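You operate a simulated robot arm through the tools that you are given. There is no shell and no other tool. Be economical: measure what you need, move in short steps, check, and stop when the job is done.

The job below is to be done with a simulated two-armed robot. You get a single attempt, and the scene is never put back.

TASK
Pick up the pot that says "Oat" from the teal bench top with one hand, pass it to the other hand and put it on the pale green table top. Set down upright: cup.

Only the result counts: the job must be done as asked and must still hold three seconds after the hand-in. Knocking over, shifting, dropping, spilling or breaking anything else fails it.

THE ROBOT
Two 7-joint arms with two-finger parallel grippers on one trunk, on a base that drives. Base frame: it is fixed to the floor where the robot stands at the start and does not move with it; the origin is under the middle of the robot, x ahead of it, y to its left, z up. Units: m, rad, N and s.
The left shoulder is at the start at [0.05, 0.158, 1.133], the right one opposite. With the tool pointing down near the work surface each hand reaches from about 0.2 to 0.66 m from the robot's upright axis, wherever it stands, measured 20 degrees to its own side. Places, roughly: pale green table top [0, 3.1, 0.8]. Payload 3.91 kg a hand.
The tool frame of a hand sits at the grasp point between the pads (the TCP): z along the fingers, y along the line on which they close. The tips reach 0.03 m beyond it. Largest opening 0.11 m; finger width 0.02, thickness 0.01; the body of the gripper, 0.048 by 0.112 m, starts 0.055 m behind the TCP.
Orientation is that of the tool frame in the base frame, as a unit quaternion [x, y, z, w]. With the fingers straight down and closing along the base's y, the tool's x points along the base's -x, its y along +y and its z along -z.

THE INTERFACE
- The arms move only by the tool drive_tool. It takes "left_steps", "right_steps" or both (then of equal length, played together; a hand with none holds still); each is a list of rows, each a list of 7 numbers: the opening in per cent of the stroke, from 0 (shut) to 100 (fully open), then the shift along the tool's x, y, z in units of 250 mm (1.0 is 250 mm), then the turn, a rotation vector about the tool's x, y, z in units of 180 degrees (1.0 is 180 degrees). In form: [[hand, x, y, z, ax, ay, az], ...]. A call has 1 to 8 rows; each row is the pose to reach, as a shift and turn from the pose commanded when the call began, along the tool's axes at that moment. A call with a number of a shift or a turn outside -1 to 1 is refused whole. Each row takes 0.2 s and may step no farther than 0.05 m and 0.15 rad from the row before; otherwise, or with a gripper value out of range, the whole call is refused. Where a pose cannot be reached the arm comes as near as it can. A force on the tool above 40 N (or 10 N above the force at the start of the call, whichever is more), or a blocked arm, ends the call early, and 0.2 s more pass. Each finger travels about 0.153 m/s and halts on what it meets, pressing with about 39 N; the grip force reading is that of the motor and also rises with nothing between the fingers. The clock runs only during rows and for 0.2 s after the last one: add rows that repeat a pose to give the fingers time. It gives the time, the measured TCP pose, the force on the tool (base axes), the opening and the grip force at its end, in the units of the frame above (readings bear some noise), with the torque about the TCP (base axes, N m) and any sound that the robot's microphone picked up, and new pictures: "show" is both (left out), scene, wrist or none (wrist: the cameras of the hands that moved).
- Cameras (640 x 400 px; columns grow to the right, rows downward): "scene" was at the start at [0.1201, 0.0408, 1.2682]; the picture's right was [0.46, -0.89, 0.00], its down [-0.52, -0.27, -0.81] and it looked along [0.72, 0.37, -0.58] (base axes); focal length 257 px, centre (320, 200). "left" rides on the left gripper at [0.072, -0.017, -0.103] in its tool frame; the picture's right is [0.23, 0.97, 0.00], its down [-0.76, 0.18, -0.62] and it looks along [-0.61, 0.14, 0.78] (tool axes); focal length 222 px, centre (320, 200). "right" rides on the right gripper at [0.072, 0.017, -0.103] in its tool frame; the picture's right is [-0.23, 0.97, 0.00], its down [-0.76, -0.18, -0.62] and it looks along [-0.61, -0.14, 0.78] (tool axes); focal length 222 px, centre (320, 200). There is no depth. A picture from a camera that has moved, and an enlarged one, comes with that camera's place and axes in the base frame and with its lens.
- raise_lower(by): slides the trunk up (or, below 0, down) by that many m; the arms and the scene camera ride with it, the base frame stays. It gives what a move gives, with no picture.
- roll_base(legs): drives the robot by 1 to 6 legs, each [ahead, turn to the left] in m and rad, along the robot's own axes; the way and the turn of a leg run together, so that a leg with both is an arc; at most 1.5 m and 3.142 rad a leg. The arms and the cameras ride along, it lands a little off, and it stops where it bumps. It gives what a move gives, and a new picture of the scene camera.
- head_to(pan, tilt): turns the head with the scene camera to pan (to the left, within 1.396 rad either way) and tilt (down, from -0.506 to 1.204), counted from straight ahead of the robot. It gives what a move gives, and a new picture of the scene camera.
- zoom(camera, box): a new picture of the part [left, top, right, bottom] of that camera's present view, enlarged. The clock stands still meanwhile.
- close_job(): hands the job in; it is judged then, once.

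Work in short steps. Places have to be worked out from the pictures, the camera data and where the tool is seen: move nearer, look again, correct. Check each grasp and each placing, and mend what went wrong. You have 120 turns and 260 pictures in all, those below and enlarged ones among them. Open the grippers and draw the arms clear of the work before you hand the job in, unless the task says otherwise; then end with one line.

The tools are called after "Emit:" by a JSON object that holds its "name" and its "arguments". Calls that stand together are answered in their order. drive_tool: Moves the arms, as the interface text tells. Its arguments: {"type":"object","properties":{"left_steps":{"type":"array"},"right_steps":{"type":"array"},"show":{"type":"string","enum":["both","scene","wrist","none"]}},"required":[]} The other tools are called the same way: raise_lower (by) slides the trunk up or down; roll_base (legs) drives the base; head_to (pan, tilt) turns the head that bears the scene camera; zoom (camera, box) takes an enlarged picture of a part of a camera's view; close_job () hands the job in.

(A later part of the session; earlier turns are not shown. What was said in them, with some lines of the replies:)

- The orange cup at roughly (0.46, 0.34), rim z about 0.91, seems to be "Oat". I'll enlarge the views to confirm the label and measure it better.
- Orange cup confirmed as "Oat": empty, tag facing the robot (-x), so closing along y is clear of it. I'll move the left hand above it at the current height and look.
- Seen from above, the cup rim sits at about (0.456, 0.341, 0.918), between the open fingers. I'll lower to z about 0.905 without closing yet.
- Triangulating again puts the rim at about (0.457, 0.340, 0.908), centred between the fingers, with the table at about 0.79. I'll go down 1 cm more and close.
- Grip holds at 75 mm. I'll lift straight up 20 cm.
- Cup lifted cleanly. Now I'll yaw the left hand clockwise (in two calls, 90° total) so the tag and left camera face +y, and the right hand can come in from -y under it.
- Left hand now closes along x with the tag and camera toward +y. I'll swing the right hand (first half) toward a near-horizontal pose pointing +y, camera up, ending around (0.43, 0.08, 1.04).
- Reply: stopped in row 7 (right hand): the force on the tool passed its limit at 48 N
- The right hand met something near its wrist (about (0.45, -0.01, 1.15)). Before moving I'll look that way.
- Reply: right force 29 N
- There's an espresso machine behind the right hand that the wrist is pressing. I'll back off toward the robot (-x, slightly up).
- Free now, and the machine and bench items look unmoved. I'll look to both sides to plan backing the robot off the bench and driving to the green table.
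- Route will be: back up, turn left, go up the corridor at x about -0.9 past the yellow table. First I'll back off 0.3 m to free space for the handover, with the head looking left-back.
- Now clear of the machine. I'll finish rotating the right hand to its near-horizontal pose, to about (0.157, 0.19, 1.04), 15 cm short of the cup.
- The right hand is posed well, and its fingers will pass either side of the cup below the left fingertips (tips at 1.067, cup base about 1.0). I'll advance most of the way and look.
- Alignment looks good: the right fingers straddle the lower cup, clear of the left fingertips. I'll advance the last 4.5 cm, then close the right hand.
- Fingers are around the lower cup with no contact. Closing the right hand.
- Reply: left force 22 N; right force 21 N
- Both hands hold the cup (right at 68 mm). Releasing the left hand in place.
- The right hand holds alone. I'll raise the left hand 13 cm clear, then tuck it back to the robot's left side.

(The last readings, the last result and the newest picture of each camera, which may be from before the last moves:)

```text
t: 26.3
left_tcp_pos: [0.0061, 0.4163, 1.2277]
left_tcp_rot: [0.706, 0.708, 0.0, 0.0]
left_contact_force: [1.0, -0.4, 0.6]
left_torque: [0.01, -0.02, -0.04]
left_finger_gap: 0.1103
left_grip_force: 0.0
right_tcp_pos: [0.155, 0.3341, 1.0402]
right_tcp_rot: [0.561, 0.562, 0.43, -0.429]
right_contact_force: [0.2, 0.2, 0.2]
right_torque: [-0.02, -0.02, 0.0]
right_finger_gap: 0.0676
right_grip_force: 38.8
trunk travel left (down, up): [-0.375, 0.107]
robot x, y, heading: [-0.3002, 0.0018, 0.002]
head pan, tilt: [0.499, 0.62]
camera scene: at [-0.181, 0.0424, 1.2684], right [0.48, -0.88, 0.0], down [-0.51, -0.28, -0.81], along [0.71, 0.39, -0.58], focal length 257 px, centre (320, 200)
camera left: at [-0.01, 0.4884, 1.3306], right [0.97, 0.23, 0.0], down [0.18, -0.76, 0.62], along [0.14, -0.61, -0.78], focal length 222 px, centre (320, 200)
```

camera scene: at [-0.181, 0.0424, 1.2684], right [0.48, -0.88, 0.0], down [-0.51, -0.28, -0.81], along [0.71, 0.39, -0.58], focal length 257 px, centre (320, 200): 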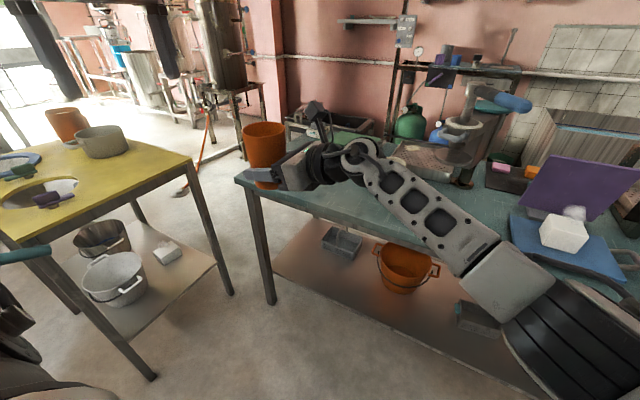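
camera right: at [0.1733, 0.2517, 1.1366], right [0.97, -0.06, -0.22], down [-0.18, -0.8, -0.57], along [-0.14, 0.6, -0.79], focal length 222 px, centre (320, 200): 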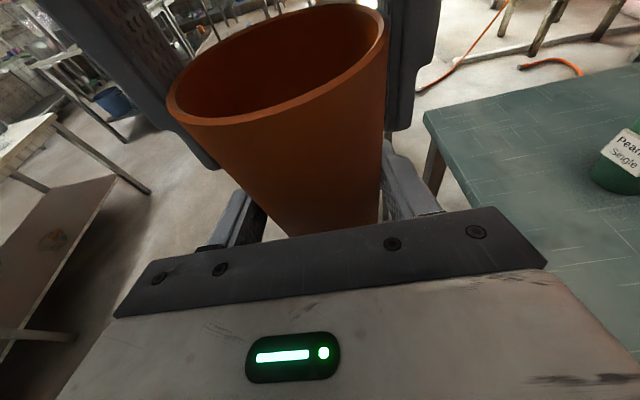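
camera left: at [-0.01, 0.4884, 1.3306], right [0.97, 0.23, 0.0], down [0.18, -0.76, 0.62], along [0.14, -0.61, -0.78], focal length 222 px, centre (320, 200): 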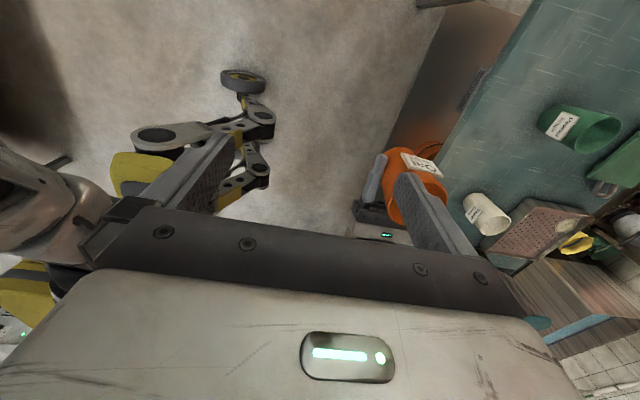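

Handover done; the cup is upright in the right hand. I'll turn the robot left 90° in place (nothing within reach radius) and look along the route.

Emit:
{"name": "roll_base", "arguments": {"legs": [[0, 1.57]]}}

Emit:
{"name": "head_to", "arguments": {"pan": 0.9, "tilt": 0.4}}

Emit:
{"name": "head_to", "arguments": {"pan": 0.0, "tilt": 0.35}}

```text
t: 30.5
left_tcp_pos: [-0.7142, 0.3108, 1.2278]
left_tcp_rot: [0.004, 1.0, 0.0, -0.001]
left_contact_force: [-0.1, 0.3, 0.5]
left_torque: [0.01, 0.01, 0.01]
left_finger_gap: 0.1099
left_grip_force: 0.0
right_tcp_pos: [-0.6307, 0.4581, 1.0405]
right_tcp_rot: [0.002, 0.794, 0.003, -0.608]
right_contact_force: [0.2, 0.2, 0.1]
right_torque: [-0.01, -0.01, 0.03]
right_finger_gap: 0.0675
right_grip_force: 38.6
trunk travel left (down, up): [-0.375, 0.107]
robot x, y, heading: [-0.2994, 0.0024, 1.562]
head pan, tilt: [0.499, 0.62]
camera scene: at [-0.3389, 0.1176, 1.2684], right [0.88, 0.47, 0.0], down [0.27, -0.51, -0.81], along [-0.38, 0.72, -0.58], focal length 257 px, centre (320, 200)
```

scene: 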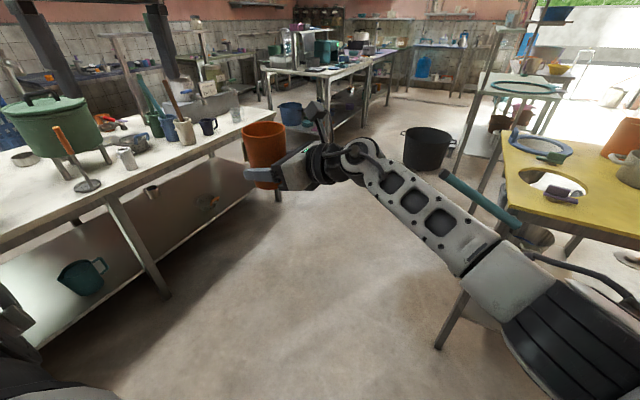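

```text
t: 31.4
left_tcp_pos: [-0.7116, 0.3104, 1.2265]
left_tcp_rot: [0.004, 1.0, 0.0, -0.001]
left_contact_force: [0.1, 0.3, 0.0]
left_torque: [-0.02, -0.02, -0.02]
left_finger_gap: 0.1099
left_grip_force: 0.1
right_tcp_pos: [-0.6302, 0.4581, 1.0413]
right_tcp_rot: [0.003, 0.795, 0.003, -0.607]
right_contact_force: [-0.4, -0.5, -0.4]
right_torque: [0.0, 0.02, 0.02]
right_finger_gap: 0.0676
right_grip_force: 38.7
trunk travel left (down, up): [-0.375, 0.107]
robot x, y, heading: [-0.2996, -0.0015, 1.566]
head pan, tilt: [0.901, 0.4]
camera scene: at [-0.3695, 0.0984, 1.2883], right [0.63, 0.78, 0.0], down [0.3, -0.24, -0.92], along [-0.72, 0.58, -0.39], focal length 257 px, centre (320, 200)
```

scene: 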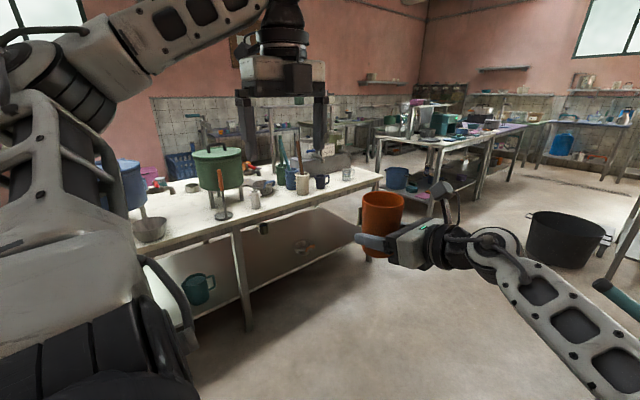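

```text
t: 32.6
left_tcp_pos: [-0.7139, 0.3108, 1.2271]
left_tcp_rot: [0.004, 1.0, 0.0, 0.001]
left_contact_force: [1.1, 0.8, -0.2]
left_torque: [0.01, -0.01, -0.01]
left_finger_gap: 0.1101
left_grip_force: 0.2
right_tcp_pos: [-0.6301, 0.4577, 1.0401]
right_tcp_rot: [0.003, 0.795, 0.003, -0.607]
right_contact_force: [-0.4, 0.5, 0.1]
right_torque: [-0.04, 0.03, -0.02]
right_finger_gap: 0.0679
right_grip_force: 38.6
trunk travel left (down, up): [-0.375, 0.107]
robot x, y, heading: [-0.2963, -0.0038, 1.565]
head pan, tilt: [0.0, 0.351]
camera scene: at [-0.2968, 0.1334, 1.2928], right [1.0, -0.01, 0.0], down [0.0, -0.34, -0.94], along [0.01, 0.94, -0.34], focal length 257 px, centre (320, 200)
```

scene: 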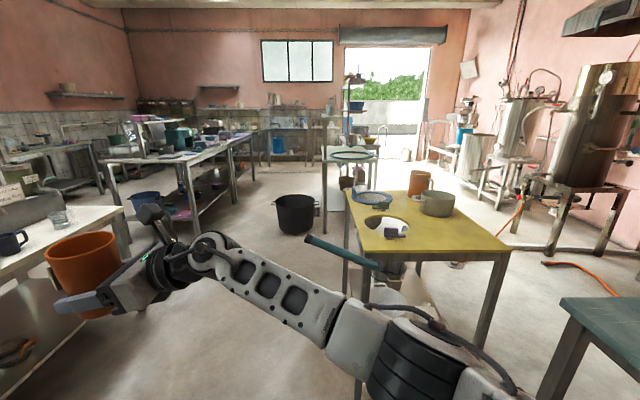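

The route is clear: corridor at x about -0.9 between the white bench and the teal rod sticking out from the yellow table, then over to the green table (near edge y about 2.58, x -0.25 to 0.3). First I'll bring the cup in front of the robot, yawing the right hand 60° clockwise to point more forward.

Emit:
{"name": "drive_tool", "arguments": {"right_steps": [[0, -0.031, 0, -0.116, -0.04025, 0, 0.01079], [0, -0.062, 0, -0.232, -0.0805, 0, 0.02158], [0, -0.093, 0, -0.348, -0.12075, 0, 0.03237], [0, -0.124, 0, -0.464, -0.161, 0, 0.04316], [0, -0.155, 0, -0.58, -0.20125, 0, 0.05395], [0, -0.186, 0, -0.695, -0.2415, 0, 0.06474], [0, -0.217, 0, -0.811, -0.28175, 0, 0.07553], [0, -0.249, 0, -0.927, -0.322, 0, 0.0863]], "show": "scene"}}

```text
t: 34.4
left_tcp_pos: [-0.7133, 0.3089, 1.2264]
left_tcp_rot: [0.003, 1.0, 0.0, 0.0]
left_contact_force: [0.7, 0.0, 0.1]
left_torque: [0.0, -0.01, -0.02]
left_finger_gap: 0.1101
left_grip_force: 0.0
right_tcp_pos: [-0.3605, 0.4784, 1.0791]
right_tcp_rot: [0.357, 0.708, 0.276, -0.543]
right_contact_force: [0.4, -0.5, -0.4]
right_torque: [0.02, 0.04, -0.01]
right_finger_gap: 0.0675
right_grip_force: 39.2
right hand out of reach, approached as far as the arm can: row 6, 7, 8
trunk travel left (down, up): [-0.375, 0.107]
robot x, y, heading: [-0.2972, -0.0014, 1.557]
head pan, tilt: [0.0, 0.351]
camera scene: at [-0.2968, 0.1331, 1.2928], right [1.0, -0.01, 0.0], down [0.0, -0.34, -0.94], along [0.01, 0.94, -0.34], focal length 257 px, centre (320, 200)
```

scene: 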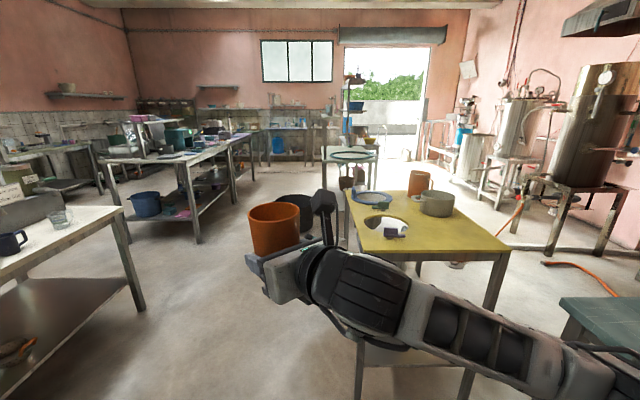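

Cup is now ahead-centre and still upright. Driving: turn left 0.575, forward 1.06, turn back to face +y.

Emit:
{"name": "roll_base", "arguments": {"legs": [[0, 0.575], [1.06, 0], [0, -0.57]]}}

```text
t: 43.0
left_tcp_pos: [-1.2923, 1.1976, 1.2268]
left_tcp_rot: [-0.004, 1.0, -0.002, 0.0]
left_contact_force: [1.2, -0.9, -0.4]
left_torque: [0.04, 0.0, 0.0]
left_finger_gap: 0.1098
left_grip_force: 0.0
right_tcp_pos: [-0.9425, 1.372, 1.0785]
right_tcp_rot: [0.351, 0.713, 0.27, -0.545]
right_contact_force: [0.0, -0.4, -0.5]
right_torque: [-0.02, 0.0, 0.01]
right_finger_gap: 0.0678
right_grip_force: 39.3
trunk travel left (down, up): [-0.375, 0.107]
robot x, y, heading: [-0.8776, 0.8989, 1.585]
head pan, tilt: [0.0, 0.351]
camera scene: at [-0.8736, 1.0273, 1.2928], right [1.0, 0.01, 0.0], down [0.0, -0.34, -0.94], along [-0.01, 0.94, -0.34], focal length 257 px, centre (320, 200)
```

scene: 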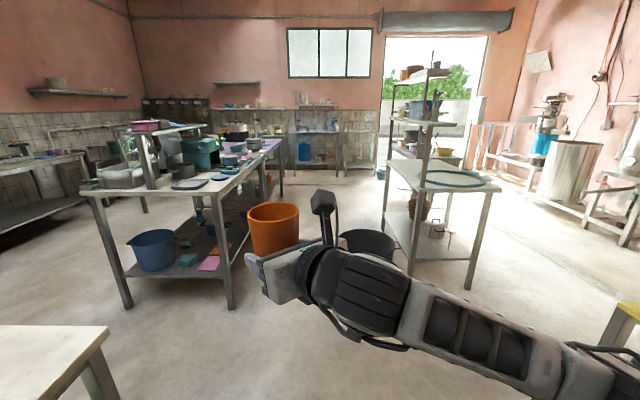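

Good position. I'll enlarge the green table to find a free spot.

Emit:
{"name": "zoom", "arguments": {"camera": "scene", "box": [360, 120, 520, 220]}}

```text
4.00 times, centred on (440, 170) of scene
camera zoom: at [-0.8736, 1.0273, 1.2928], right [1.0, 0.01, 0.0], down [0.0, -0.34, -0.94], along [-0.01, 0.94, -0.34], focal length 1028 px, centre (-160, 320)
```

zoom: 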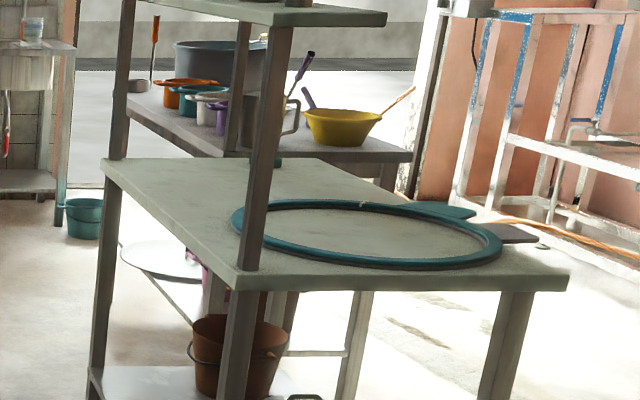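

The table has a shelf over its left edge and a teal hoop lying on it; there's open table inside the hoop. Before choosing a standing place I want my own footprint, which the left wrist camera can see.

Emit:
{"name": "zoom", "arguments": {"camera": "left", "box": [0, 0, 640, 400]}}

Emit:
{"name": "head_to", "arguments": {"pan": 0, "tilt": 1.2}}

```text
1.00 times, centred on (320, 200) of left (not enlarged: the box is as wide or as high as the picture)
camera zoom: at [-1.3645, 1.1798, 1.3306], right [-0.24, 0.97, 0.0], down [0.76, 0.19, 0.62], along [0.6, 0.15, -0.78], focal length 222 px, centre (320, 200)
```

zoom: 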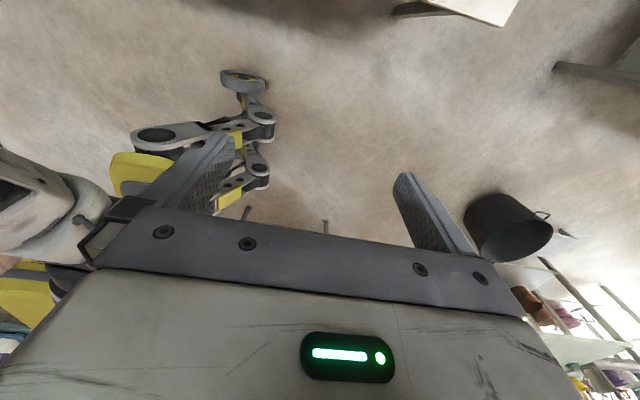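

```text
t: 44.2
left_tcp_pos: [-1.2933, 1.1978, 1.2276]
left_tcp_rot: [-0.004, 1.0, -0.001, 0.0]
left_contact_force: [0.6, 0.2, 0.0]
left_torque: [0.0, -0.03, 0.0]
left_finger_gap: 0.1099
left_grip_force: 0.0
right_tcp_pos: [-0.9431, 1.3712, 1.0788]
right_tcp_rot: [0.352, 0.711, 0.272, -0.544]
right_contact_force: [0.3, -0.3, -0.5]
right_torque: [0.0, 0.0, 0.0]
right_finger_gap: 0.0678
right_grip_force: 39.3
trunk travel left (down, up): [-0.375, 0.107]
robot x, y, heading: [-0.8742, 0.8941, 1.578]
head pan, tilt: [0.0, 1.201]
camera scene: at [-0.8735, 0.99, 1.2255], right [1.0, 0.01, 0.0], down [0.01, -0.93, -0.36], along [0.0, 0.36, -0.93], focal length 257 px, centre (320, 200)
```

scene: 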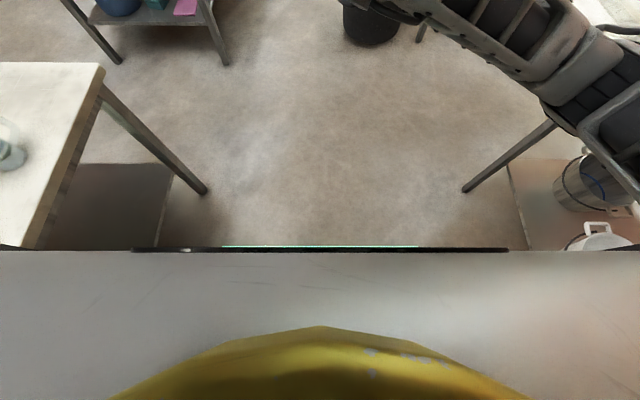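

The corridor looks fine. To keep clear of the shelf over the green table, I'll draw the left hand further back and lower first.

Emit:
{"name": "drive_tool", "arguments": {"left_steps": [[100, 0, -0.15, 0.06, 0, 0, 0], [100, 0, -0.3, 0.12, 0, 0, 0], [100, 0, -0.45, 0.18, 0, 0, 0], [100, 0, -0.6, 0.24, 0, 0, 0], [100, 0, -0.75, 0.3, 0, 0, 0]], "show": "wrist"}}

Emit:
{"name": "head_to", "arguments": {"pan": -0.3, "tilt": 0.45}}

```text
t: 45.4
left_tcp_pos: [-1.2918, 1.0085, 1.1516]
left_tcp_rot: [-0.005, 1.0, -0.001, 0.0]
left_contact_force: [0.9, 0.1, 0.1]
left_torque: [0.01, 0.05, -0.01]
left_finger_gap: 0.1099
left_grip_force: 0.1
right_tcp_pos: [-0.9423, 1.3712, 1.08]
right_tcp_rot: [0.352, 0.711, 0.272, -0.544]
right_contact_force: [-0.5, -0.1, -0.9]
right_torque: [-0.03, 0.02, 0.0]
right_finger_gap: 0.0677
right_grip_force: 38.9
trunk travel left (down, up): [-0.375, 0.107]
robot x, y, heading: [-0.8746, 0.8966, 1.585]
head pan, tilt: [0.0, 1.201]
camera left: at [-1.3636, 0.991, 1.2555], right [-0.24, 0.97, 0.0], down [0.76, 0.18, 0.62], along [0.61, 0.15, -0.78], focal length 222 px, centre (320, 200)
```

left: 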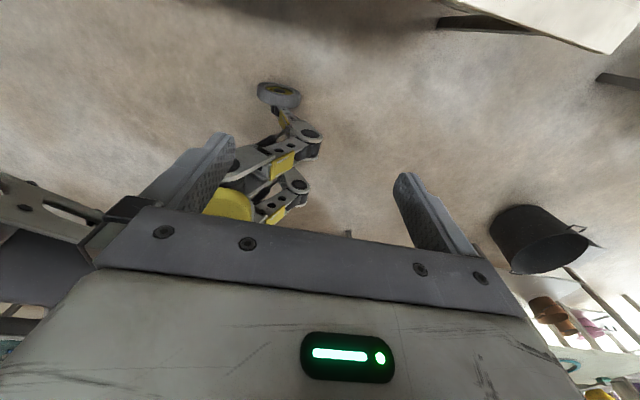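

```text
t: 46.5
left_tcp_pos: [-1.2926, 1.0093, 1.1529]
left_tcp_rot: [-0.004, 1.0, 0.0, 0.0]
left_contact_force: [-0.1, -0.1, 1.0]
left_torque: [-0.01, -0.02, 0.02]
left_finger_gap: 0.1102
left_grip_force: 0.0
right_tcp_pos: [-0.9433, 1.3703, 1.0782]
right_tcp_rot: [0.352, 0.712, 0.271, -0.544]
right_contact_force: [1.4, 1.4, -1.2]
right_torque: [0.01, 0.06, -0.01]
right_finger_gap: 0.068
right_grip_force: 39.0
trunk travel left (down, up): [-0.375, 0.107]
robot x, y, heading: [-0.8732, 0.894, 1.58]
head pan, tilt: [-0.3, 0.45]
camera scene: at [-0.8467, 1.022, 1.2836], right [0.96, -0.29, 0.0], down [-0.13, -0.42, -0.9], along [0.26, 0.86, -0.44], focal length 257 px, centre (320, 200)
```

scene: 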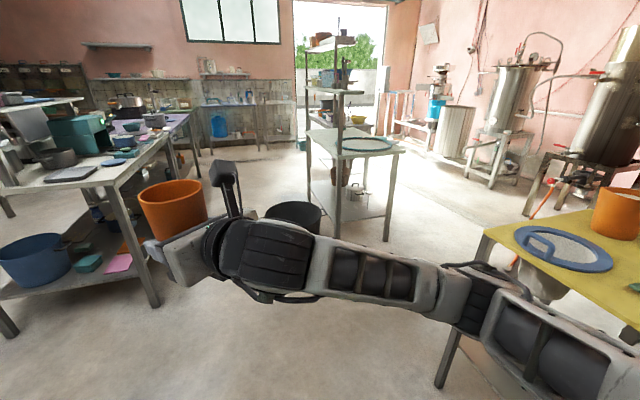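

Path plan: forward 0.85, turn right 1.0, forward 0.65 towards the table's near-left side, then look.

Emit:
{"name": "roll_base", "arguments": {"legs": [[0.85, 0], [0, -1.0], [0.6, 0], [0, 0.5]]}}

```text
t: 58.0
left_tcp_pos: [-0.6797, 2.3747, 1.1522]
left_tcp_rot: [0.249, 0.968, -0.001, 0.0]
left_contact_force: [0.7, 0.4, 0.8]
left_torque: [0.01, -0.01, 0.01]
left_finger_gap: 0.11
left_grip_force: 0.1
right_tcp_pos: [-0.1981, 2.519, 1.08]
right_tcp_rot: [0.52, 0.6, 0.4, -0.458]
right_contact_force: [0.5, 0.0, -0.3]
right_torque: [0.01, 0.04, -0.02]
right_finger_gap: 0.0678
right_grip_force: 39.8
trunk travel left (down, up): [-0.375, 0.107]
robot x, y, heading: [-0.3681, 2.0707, 1.066]
head pan, tilt: [-0.3, 0.45]
camera scene: at [-0.2858, 2.1685, 1.2837], right [0.69, -0.72, 0.0], down [-0.31, -0.3, -0.9], along [0.65, 0.62, -0.44], focal length 257 px, centre (320, 200)
```

scene: 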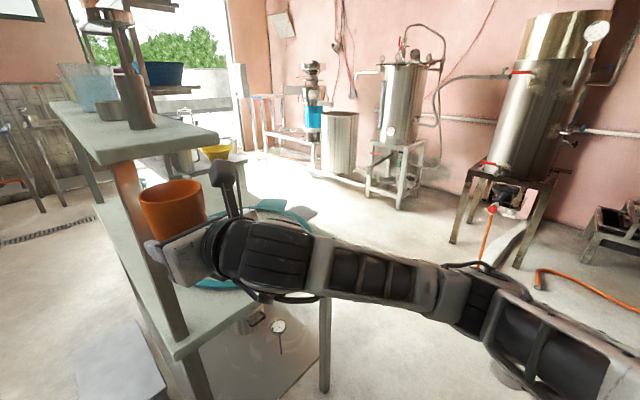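

The cup is close to the shelf post (about (-0.24, 2.58)). Let me see the table through the right wrist camera, which should show the hoop and free space.

Emit:
{"name": "zoom", "arguments": {"camera": "right", "box": [0, 0, 640, 400]}}

Emit:
{"name": "head_to", "arguments": {"pan": 0.15, "tilt": 0.6}}

```text
1.00 times, centred on (320, 200) of right (not enlarged: the box is as wide or as high as the picture)
camera zoom: at [-0.1704, 2.4407, 1.1758], right [0.97, 0.08, -0.22], down [-0.06, -0.82, -0.57], along [-0.22, 0.57, -0.79], focal length 222 px, centre (320, 200)
```

zoom: 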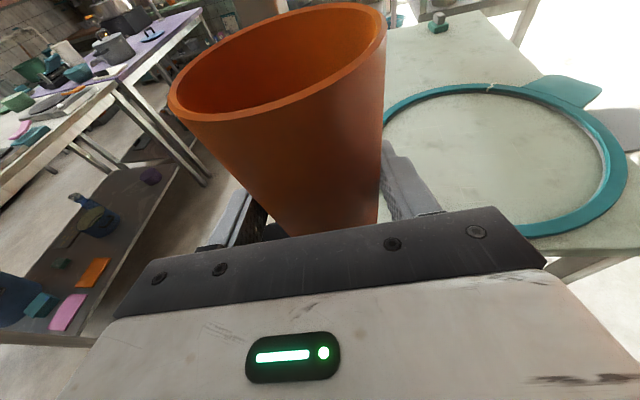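

```text
t: 58.9
left_tcp_pos: [-0.6805, 2.3756, 1.1518]
left_tcp_rot: [0.25, 0.968, 0.0, 0.0]
left_contact_force: [-1.2, 0.7, -0.7]
left_torque: [0.0, 0.04, 0.0]
left_finger_gap: 0.11
left_grip_force: 0.1
right_tcp_pos: [-0.1986, 2.5184, 1.0789]
right_tcp_rot: [0.521, 0.599, 0.4, -0.458]
right_contact_force: [0.6, 0.0, -0.6]
right_torque: [0.0, 0.03, -0.01]
right_finger_gap: 0.0678
right_grip_force: 38.9
trunk travel left (down, up): [-0.375, 0.107]
robot x, y, heading: [-0.3734, 2.0691, 1.074]
head pan, tilt: [0.15, 0.6]
camera scene: at [-0.3211, 2.1876, 1.2701], right [0.94, -0.35, 0.0], down [-0.2, -0.53, -0.83], along [0.29, 0.77, -0.56], focal length 257 px, centre (320, 200)
```

scene: 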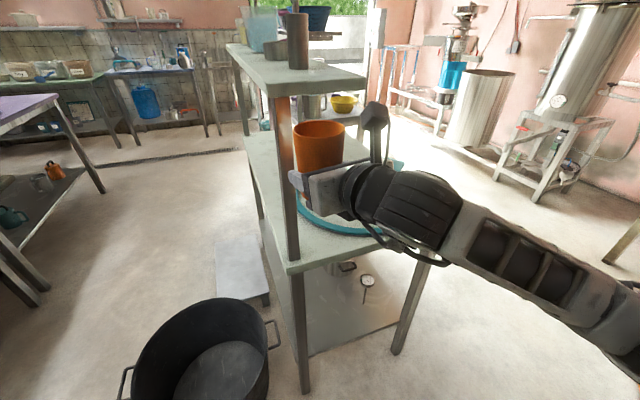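

The hoop is centred about (0.065, 2.845), r about 0.22; between it, the post and the front edge there's a free patch around (-0.14, 2.64). The hand points almost along +y, so its wrist stays off the table. I'll pull back, shift right, and lower outside the table edge first to stay beneath the shelf.

Emit:
{"name": "drive_tool", "arguments": {"right_steps": [[0, -0.028, 0.103, -0.101, 0, 0, 0], [0, -0.055, 0.205, -0.203, 0, 0, 0], [0, -0.202, 0.205, -0.163, 0, 0, 0], [0, -0.349, 0.205, -0.124, 0, 0, 0], [0, -0.495, 0.205, -0.084, 0, 0, 0], [0, -0.642, 0.205, -0.045, 0, 0, 0], [0, -0.789, 0.205, -0.005, 0, 0, 0], [0, -0.789, 0.205, -0.005, 0, 0, 0]]}}

```text
t: 60.7
left_tcp_pos: [-0.6801, 2.3747, 1.1527]
left_tcp_rot: [0.25, 0.968, 0.0, 0.0]
left_contact_force: [0.2, 0.0, 0.4]
left_torque: [-0.01, 0.0, -0.04]
left_finger_gap: 0.1099
left_grip_force: 0.0
right_tcp_pos: [-0.1391, 2.4738, 0.8884]
right_tcp_rot: [0.521, 0.599, 0.401, -0.458]
right_contact_force: [0.4, -0.2, -1.5]
right_torque: [-0.02, 0.0, 0.01]
right_finger_gap: 0.0675
right_grip_force: 38.8
trunk travel left (down, up): [-0.375, 0.107]
robot x, y, heading: [-0.377, 2.0727, 1.066]
head pan, tilt: [0.15, 0.6]
camera scene: at [-0.3212, 2.1877, 1.2701], right [0.94, -0.35, 0.0], down [-0.2, -0.53, -0.83], along [0.29, 0.77, -0.56], focal length 257 px, centre (320, 200)
camera right: at [-0.1117, 2.3959, 0.9856], right [0.97, 0.08, -0.22], down [-0.07, -0.82, -0.57], along [-0.22, 0.57, -0.79], focal length 222 px, centre (320, 200)
```

scene: 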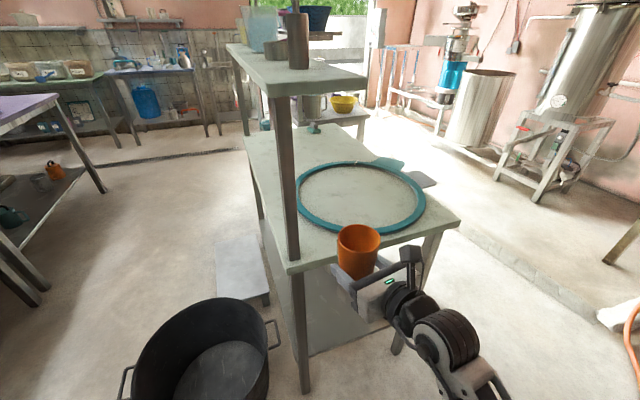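
right: 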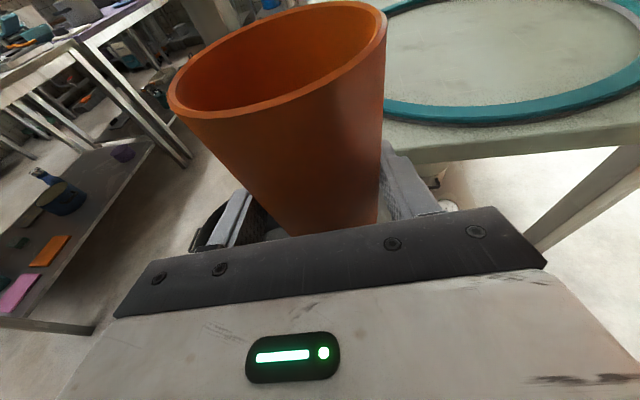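

Clear view of the table now. I'll enlarge it to measure the free patch precisely.

Emit:
{"name": "zoom", "arguments": {"camera": "scene", "box": [260, 140, 480, 290]}}

```text
2.67 times, centred on (370, 215) of scene
camera zoom: at [-0.3212, 2.1877, 1.2701], right [0.94, -0.35, 0.0], down [-0.2, -0.53, -0.83], along [0.29, 0.77, -0.56], focal length 685 px, centre (187, 160)
```

zoom: 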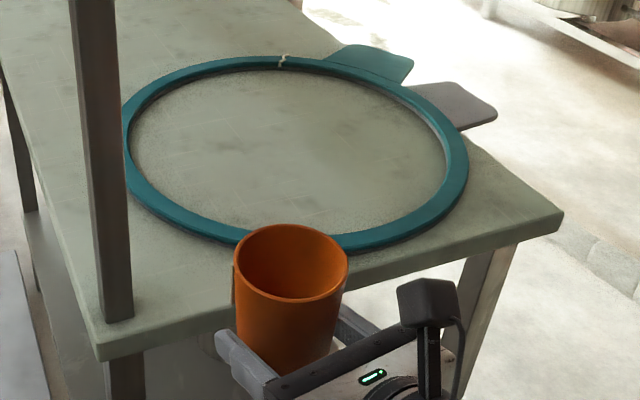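

Measured: front edge y about 2.58, post corner at (-0.214, 2.614), nearest hoop point about (-0.08, 2.675). Target cup centre (-0.145, 2.632). Moving in at the current height (base about 5 cm above the table).

Emit:
{"name": "drive_tool", "arguments": {"right_steps": [[0, 0.039, 0.015, 0.145, 0, 0, 0], [0, 0.078, 0.03, 0.29, 0, 0, 0], [0, 0.117, 0.044, 0.436, 0, 0, 0], [0, 0.156, 0.059, 0.581, 0, 0, 0], [0, 0.156, 0.059, 0.581, 0, 0, 0]]}}

Emit:
{"name": "zoom", "arguments": {"camera": "scene", "box": [260, 140, 480, 290]}}

```text
t: 61.9
left_tcp_pos: [-0.6816, 2.3754, 1.1525]
left_tcp_rot: [0.249, 0.968, -0.001, 0.0]
left_contact_force: [0.3, 0.3, -0.1]
left_torque: [0.02, -0.03, 0.02]
left_finger_gap: 0.1101
left_grip_force: 0.0
right_tcp_pos: [-0.1443, 2.6248, 0.8911]
right_tcp_rot: [0.521, 0.599, 0.4, -0.458]
right_contact_force: [0.0, 0.5, -1.0]
right_torque: [0.02, 0.06, 0.01]
right_finger_gap: 0.0678
right_grip_force: 39.2
trunk travel left (down, up): [-0.375, 0.107]
robot x, y, heading: [-0.3739, 2.0696, 1.063]
head pan, tilt: [0.15, 0.6]
camera scene: at [-0.3211, 2.1876, 1.2701], right [0.94, -0.35, 0.0], down [-0.2, -0.53, -0.83], along [0.29, 0.77, -0.56], focal length 257 px, centre (320, 200)
camera right: at [-0.1167, 2.5467, 0.9873], right [0.97, 0.08, -0.22], down [-0.06, -0.82, -0.57], along [-0.22, 0.57, -0.79], focal length 222 px, centre (320, 200)
```

scene: 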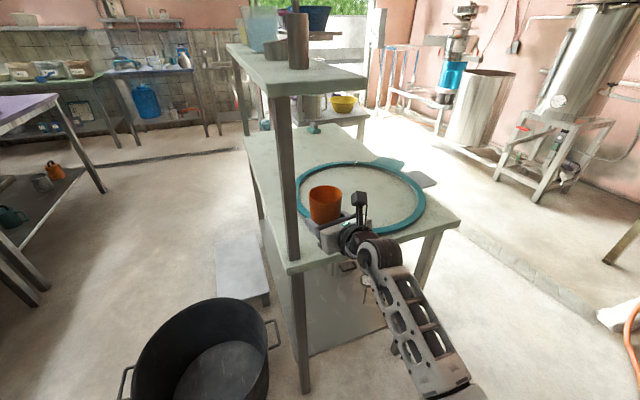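
right: 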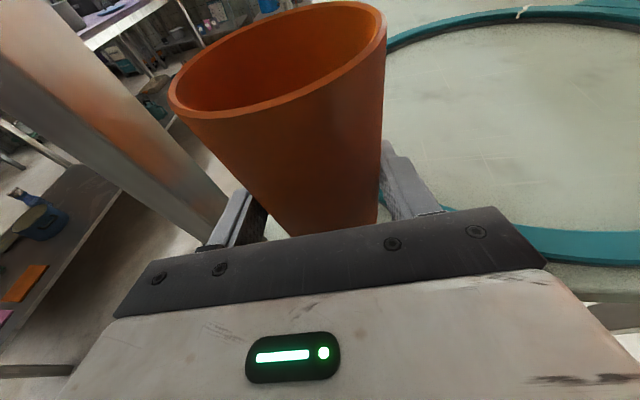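

```text
2.67 times, centred on (370, 215) of scene
camera zoom: at [-0.3211, 2.1876, 1.2701], right [0.94, -0.35, 0.0], down [-0.2, -0.53, -0.83], along [0.29, 0.77, -0.56], focal length 685 px, centre (187, 160)
```

zoom: 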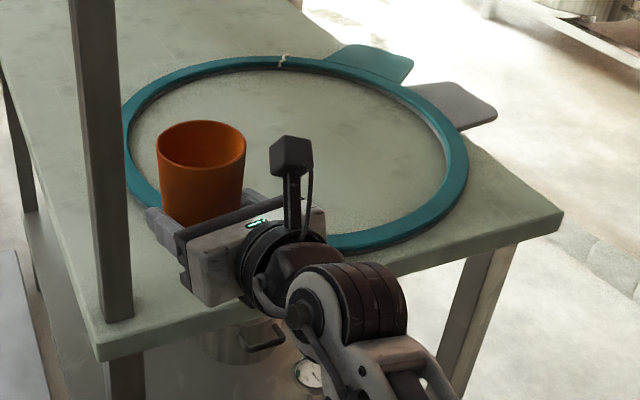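

Positioned above the patch, clear of post and hoop. Lowering 4 cm.

Emit:
{"name": "drive_tool", "arguments": {"right_steps": [[0, -0.077, 0, 0.021, 0, 0, 0], [0, -0.154, 0, 0.042, 0, 0, 0], [0, -0.154, 0, 0.042, 0, 0, 0]]}}

Emit:
{"name": "zoom", "arguments": {"camera": "scene", "box": [260, 160, 400, 290]}}

```text
t: 62.7
left_tcp_pos: [-0.6805, 2.375, 1.1526]
left_tcp_rot: [0.25, 0.968, -0.001, -0.001]
left_contact_force: [-0.6, -0.2, -0.2]
left_torque: [-0.01, -0.01, 0.0]
left_finger_gap: 0.1103
left_grip_force: 0.1
right_tcp_pos: [-0.1454, 2.6247, 0.849]
right_tcp_rot: [0.52, 0.6, 0.399, -0.459]
right_contact_force: [-1.2, 0.0, -0.5]
right_torque: [-0.01, 0.0, -0.02]
right_finger_gap: 0.0676
right_grip_force: 39.0
trunk travel left (down, up): [-0.375, 0.107]
robot x, y, heading: [-0.3714, 2.0658, 1.065]
head pan, tilt: [0.15, 0.6]
camera scene: at [-0.3212, 2.1877, 1.2701], right [0.94, -0.35, 0.0], down [-0.2, -0.53, -0.83], along [0.29, 0.77, -0.56], focal length 257 px, centre (320, 200)
camera right: at [-0.1172, 2.547, 0.9458], right [0.97, 0.08, -0.22], down [-0.06, -0.82, -0.57], along [-0.22, 0.57, -0.79], focal length 222 px, centre (320, 200)
```

scene: 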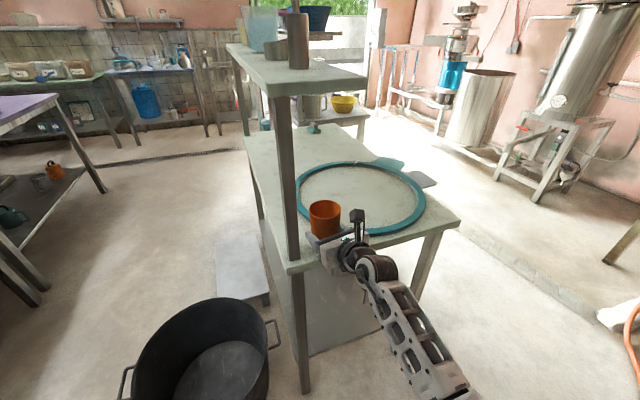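
right: 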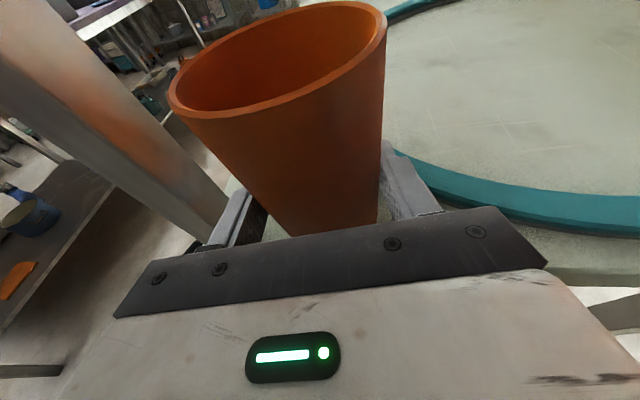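

```text
3.08 times, centred on (330, 225) of scene
camera zoom: at [-0.3212, 2.1877, 1.2701], right [0.94, -0.35, 0.0], down [-0.2, -0.53, -0.83], along [0.29, 0.77, -0.56], focal length 791 px, centre (289, 123)
```

zoom: 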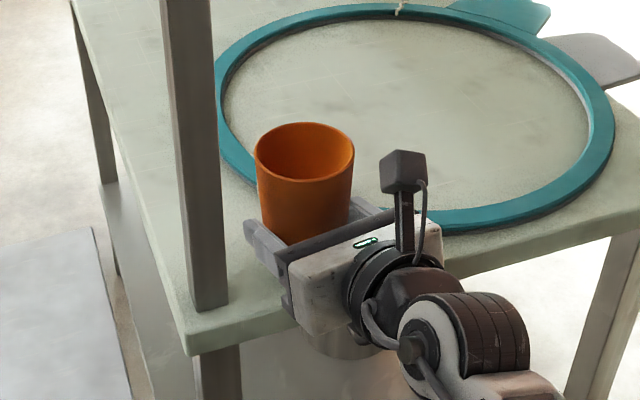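

Still free; base about 1–2 cm above the surface. Lowering 8 mm, then in smaller steps watching the force.

Emit:
{"name": "drive_tool", "arguments": {"right_steps": [[0, -0.0155, 0, 0.0042, 0, 0, 0], [0, -0.031, 0, 0.0084, 0, 0, 0], [0, -0.031, 0, 0.0084, 0, 0, 0]], "show": "none"}}

Emit:
{"name": "drive_tool", "arguments": {"right_steps": [[0, -0.0155, 0, 0.0042, 0, 0, 0], [0, -0.0155, 0, 0.0042, 0, 0, 0]], "show": "wrist"}}

```text
t: 63.5
left_tcp_pos: [-0.6805, 2.3753, 1.1523]
left_tcp_rot: [0.25, 0.968, -0.001, 0.0]
left_contact_force: [-0.2, -0.8, 0.4]
left_torque: [0.0, 0.01, 0.01]
left_finger_gap: 0.1099
left_grip_force: 0.1
right_tcp_pos: [-0.145, 2.6255, 0.8413]
right_tcp_rot: [0.521, 0.599, 0.4, -0.458]
right_contact_force: [-1.2, -0.3, -0.1]
right_torque: [0.0, -0.01, 0.02]
right_finger_gap: 0.0672
right_grip_force: 39.1
trunk travel left (down, up): [-0.375, 0.107]
robot x, y, heading: [-0.3759, 2.0693, 1.065]
head pan, tilt: [0.15, 0.6]
```

```text
t: 64.1
left_tcp_pos: [-0.6804, 2.3733, 1.1526]
left_tcp_rot: [0.25, 0.968, -0.001, 0.001]
left_contact_force: [-0.1, 0.1, -0.9]
left_torque: [0.02, 0.04, -0.02]
left_finger_gap: 0.1101
left_grip_force: 0.2
right_tcp_pos: [-0.1457, 2.6251, 0.8399]
right_tcp_rot: [0.519, 0.598, 0.402, -0.46]
right_contact_force: [0.2, -0.3, 7.5]
right_torque: [0.02, 0.17, 0.02]
right_finger_gap: 0.0676
right_grip_force: 38.8
trunk travel left (down, up): [-0.375, 0.107]
robot x, y, heading: [-0.3797, 2.0674, 1.07]
head pan, tilt: [0.15, 0.6]
camera right: at [-0.1174, 2.5467, 0.9362], right [0.97, 0.08, -0.22], down [-0.07, -0.81, -0.58], along [-0.22, 0.58, -0.79], focal length 222 px, centre (320, 200)
```

right: 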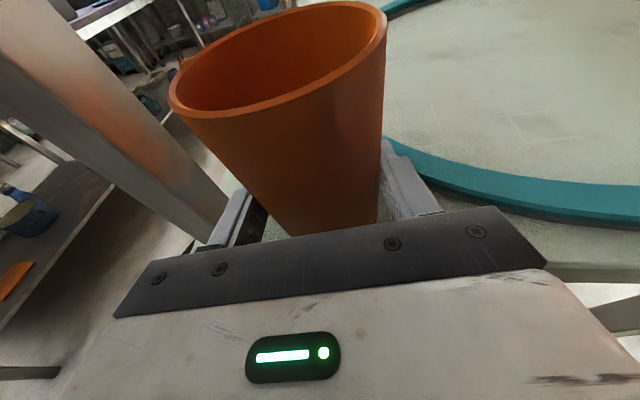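

Contact (7.5 N). I'll lower 2 mm more to seat it, and check.

Emit:
{"name": "drive_tool", "arguments": {"right_steps": [[0, -0.008, 0, 0.002, 0, 0, 0], [0, -0.008, 0, 0.002, 0, 0, 0]], "show": "none"}}

Emit:
{"name": "zoom", "arguments": {"camera": "scene", "box": [290, 180, 380, 270]}}

```text
t: 64.7
left_tcp_pos: [-0.6806, 2.3742, 1.1529]
left_tcp_rot: [0.249, 0.969, 0.0, 0.0]
left_contact_force: [-1.1, 0.4, 0.6]
left_torque: [-0.01, 0.0, 0.0]
left_finger_gap: 0.1102
left_grip_force: 0.1
right_tcp_pos: [-0.145, 2.6251, 0.8396]
right_tcp_rot: [0.518, 0.597, 0.403, -0.461]
right_contact_force: [2.0, -0.6, 18.3]
right_torque: [-0.09, 0.35, 0.01]
right_finger_gap: 0.0673
right_grip_force: 38.9
trunk travel left (down, up): [-0.375, 0.107]
robot x, y, heading: [-0.3715, 2.0689, 1.066]
head pan, tilt: [0.15, 0.6]
```

```text
4.44 times, centred on (335, 225) of scene
camera zoom: at [-0.3215, 2.186, 1.2705], right [0.94, -0.35, 0.0], down [-0.2, -0.53, -0.83], along [0.29, 0.77, -0.56], focal length 1142 px, centre (253, 89)
```

zoom: 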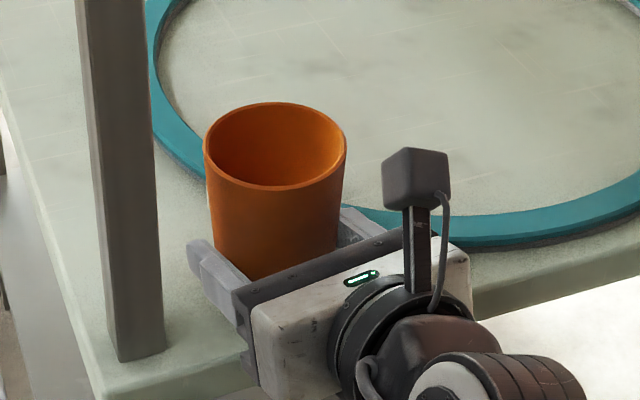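

Cup is seated firmly on the table, level in view. Releasing with a limited opening (about 84 mm) so the fingers stay off post and hoop.

Emit:
{"name": "drive_tool", "arguments": {"right_steps": [[66, 0, 0, 0, 0, 0, 0], [72, 0, 0, 0, 0, 0, 0], [77, 0, 0, 0, 0, 0, 0], [77, 0, 0, 0, 0, 0, 0]]}}

Emit:
{"name": "zoom", "arguments": {"camera": "scene", "box": [290, 180, 380, 270]}}

```text
t: 65.7
left_tcp_pos: [-0.6803, 2.3744, 1.1524]
left_tcp_rot: [0.249, 0.968, -0.001, 0.0]
left_contact_force: [-1.1, -0.3, 1.0]
left_torque: [0.03, -0.01, -0.01]
left_finger_gap: 0.1101
left_grip_force: 0.1
right_tcp_pos: [-0.1448, 2.6252, 0.8348]
right_tcp_rot: [0.521, 0.6, 0.4, -0.458]
right_contact_force: [-0.3, -0.3, -0.4]
right_torque: [-0.01, 0.02, -0.02]
right_finger_gap: 0.085
right_grip_force: 0.0
trunk travel left (down, up): [-0.375, 0.107]
robot x, y, heading: [-0.3734, 2.0711, 1.066]
head pan, tilt: [0.15, 0.6]
camera scene: at [-0.3212, 2.1876, 1.2701], right [0.94, -0.35, 0.0], down [-0.2, -0.53, -0.83], along [0.29, 0.77, -0.56], focal length 257 px, centre (320, 200)
camera right: at [-0.1176, 2.547, 0.9315], right [0.97, 0.08, -0.22], down [-0.06, -0.82, -0.57], along [-0.22, 0.57, -0.79], focal length 222 px, centre (320, 200)
```

scene: 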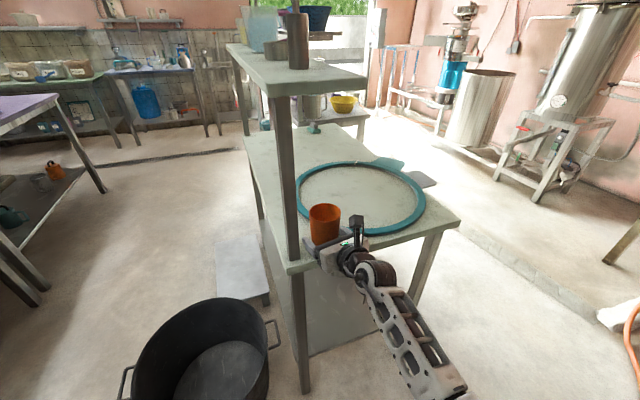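
right: 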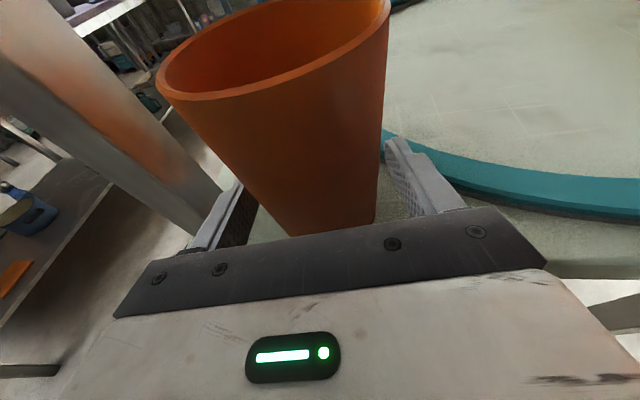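

```text
4.44 times, centred on (335, 225) of scene
camera zoom: at [-0.3212, 2.1876, 1.2701], right [0.94, -0.35, 0.0], down [-0.2, -0.53, -0.83], along [0.29, 0.77, -0.56], focal length 1142 px, centre (253, 89)
```

zoom: 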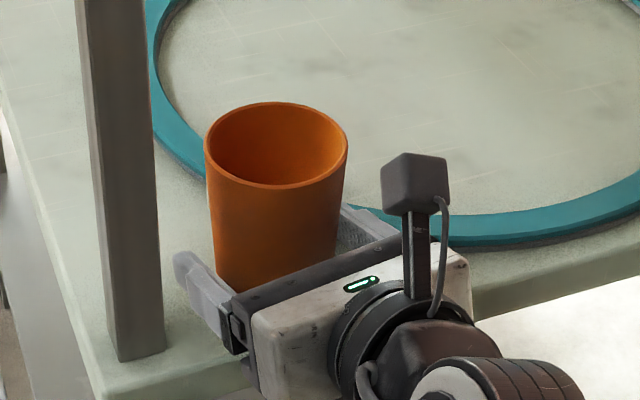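

The cup stands upright by itself, fingers clear on both sides. Retreating horizontally straight back.

Emit:
{"name": "drive_tool", "arguments": {"right_steps": [[77, -0.02, 0, -0.075, 0, 0, 0], [77, -0.055, 0, -0.205, 0, 0, 0], [77, -0.095, 0, -0.35, 0, 0, 0], [77, -0.135, 0, -0.5, 0, 0, 0], [77, -0.175, 0, -0.65, 0, 0, 0], [100, -0.175, 0, -0.65, 0, 0, 0]]}}

Emit:
{"name": "zoom", "arguments": {"camera": "scene", "box": [270, 150, 430, 280]}}

```text
t: 67.1
left_tcp_pos: [-0.681, 2.3754, 1.1519]
left_tcp_rot: [0.25, 0.968, -0.001, -0.001]
left_contact_force: [-0.2, 0.4, 0.3]
left_torque: [0.01, 0.01, 0.01]
left_finger_gap: 0.1101
left_grip_force: 0.0
right_tcp_pos: [-0.1211, 2.4585, 0.8353]
right_tcp_rot: [0.52, 0.599, 0.4, -0.459]
right_contact_force: [-0.4, 0.2, -0.4]
right_torque: [0.02, 0.01, 0.02]
right_finger_gap: 0.1098
right_grip_force: 0.0
trunk travel left (down, up): [-0.375, 0.107]
robot x, y, heading: [-0.3729, 2.0671, 1.066]
head pan, tilt: [0.15, 0.6]
camera scene: at [-0.3212, 2.1877, 1.2701], right [0.94, -0.35, 0.0], down [-0.2, -0.53, -0.83], along [0.29, 0.77, -0.56], focal length 257 px, centre (320, 200)
camera right: at [-0.0942, 2.3799, 0.9315], right [0.97, 0.08, -0.22], down [-0.06, -0.82, -0.57], along [-0.22, 0.57, -0.79], focal length 222 px, centre (320, 200)
```

scene: 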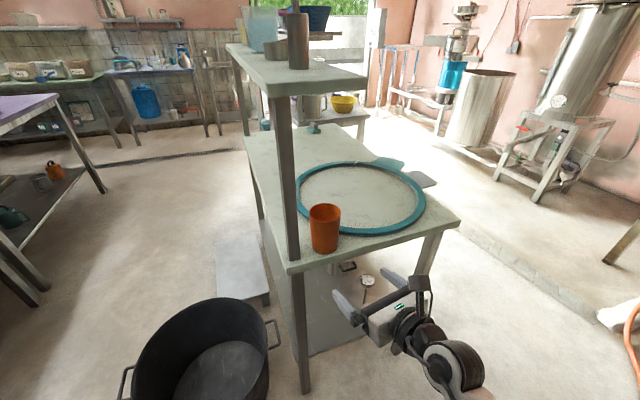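
right: 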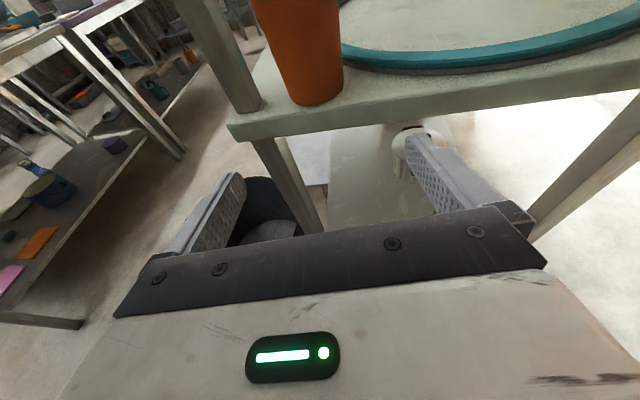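

```text
3.08 times, centred on (350, 215) of scene
camera zoom: at [-0.3212, 2.1877, 1.2701], right [0.94, -0.35, 0.0], down [-0.2, -0.53, -0.83], along [0.29, 0.77, -0.56], focal length 791 px, centre (228, 154)
```

zoom: 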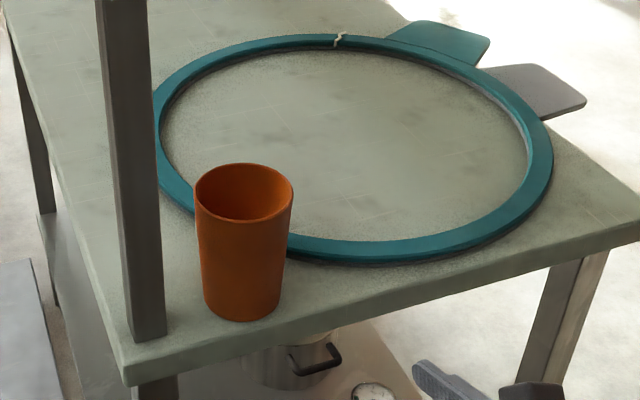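

The cup stands upright on the pale green top, clear of the hoop, the post and the edge. Both hands are open and off the table, so I'll hand in.

Emit:
{"name": "close_job", "arguments": {}}

```text
The job is handed in.
```

The "Oat" cup was picked up with the left hand and passed to the right. It now stands upright on the pale green table top. On the way, the right wrist pressed against the espresso machine on the bench at up to 48 N. I backed off, and the machine looked unmoved in the pictures afterwards.
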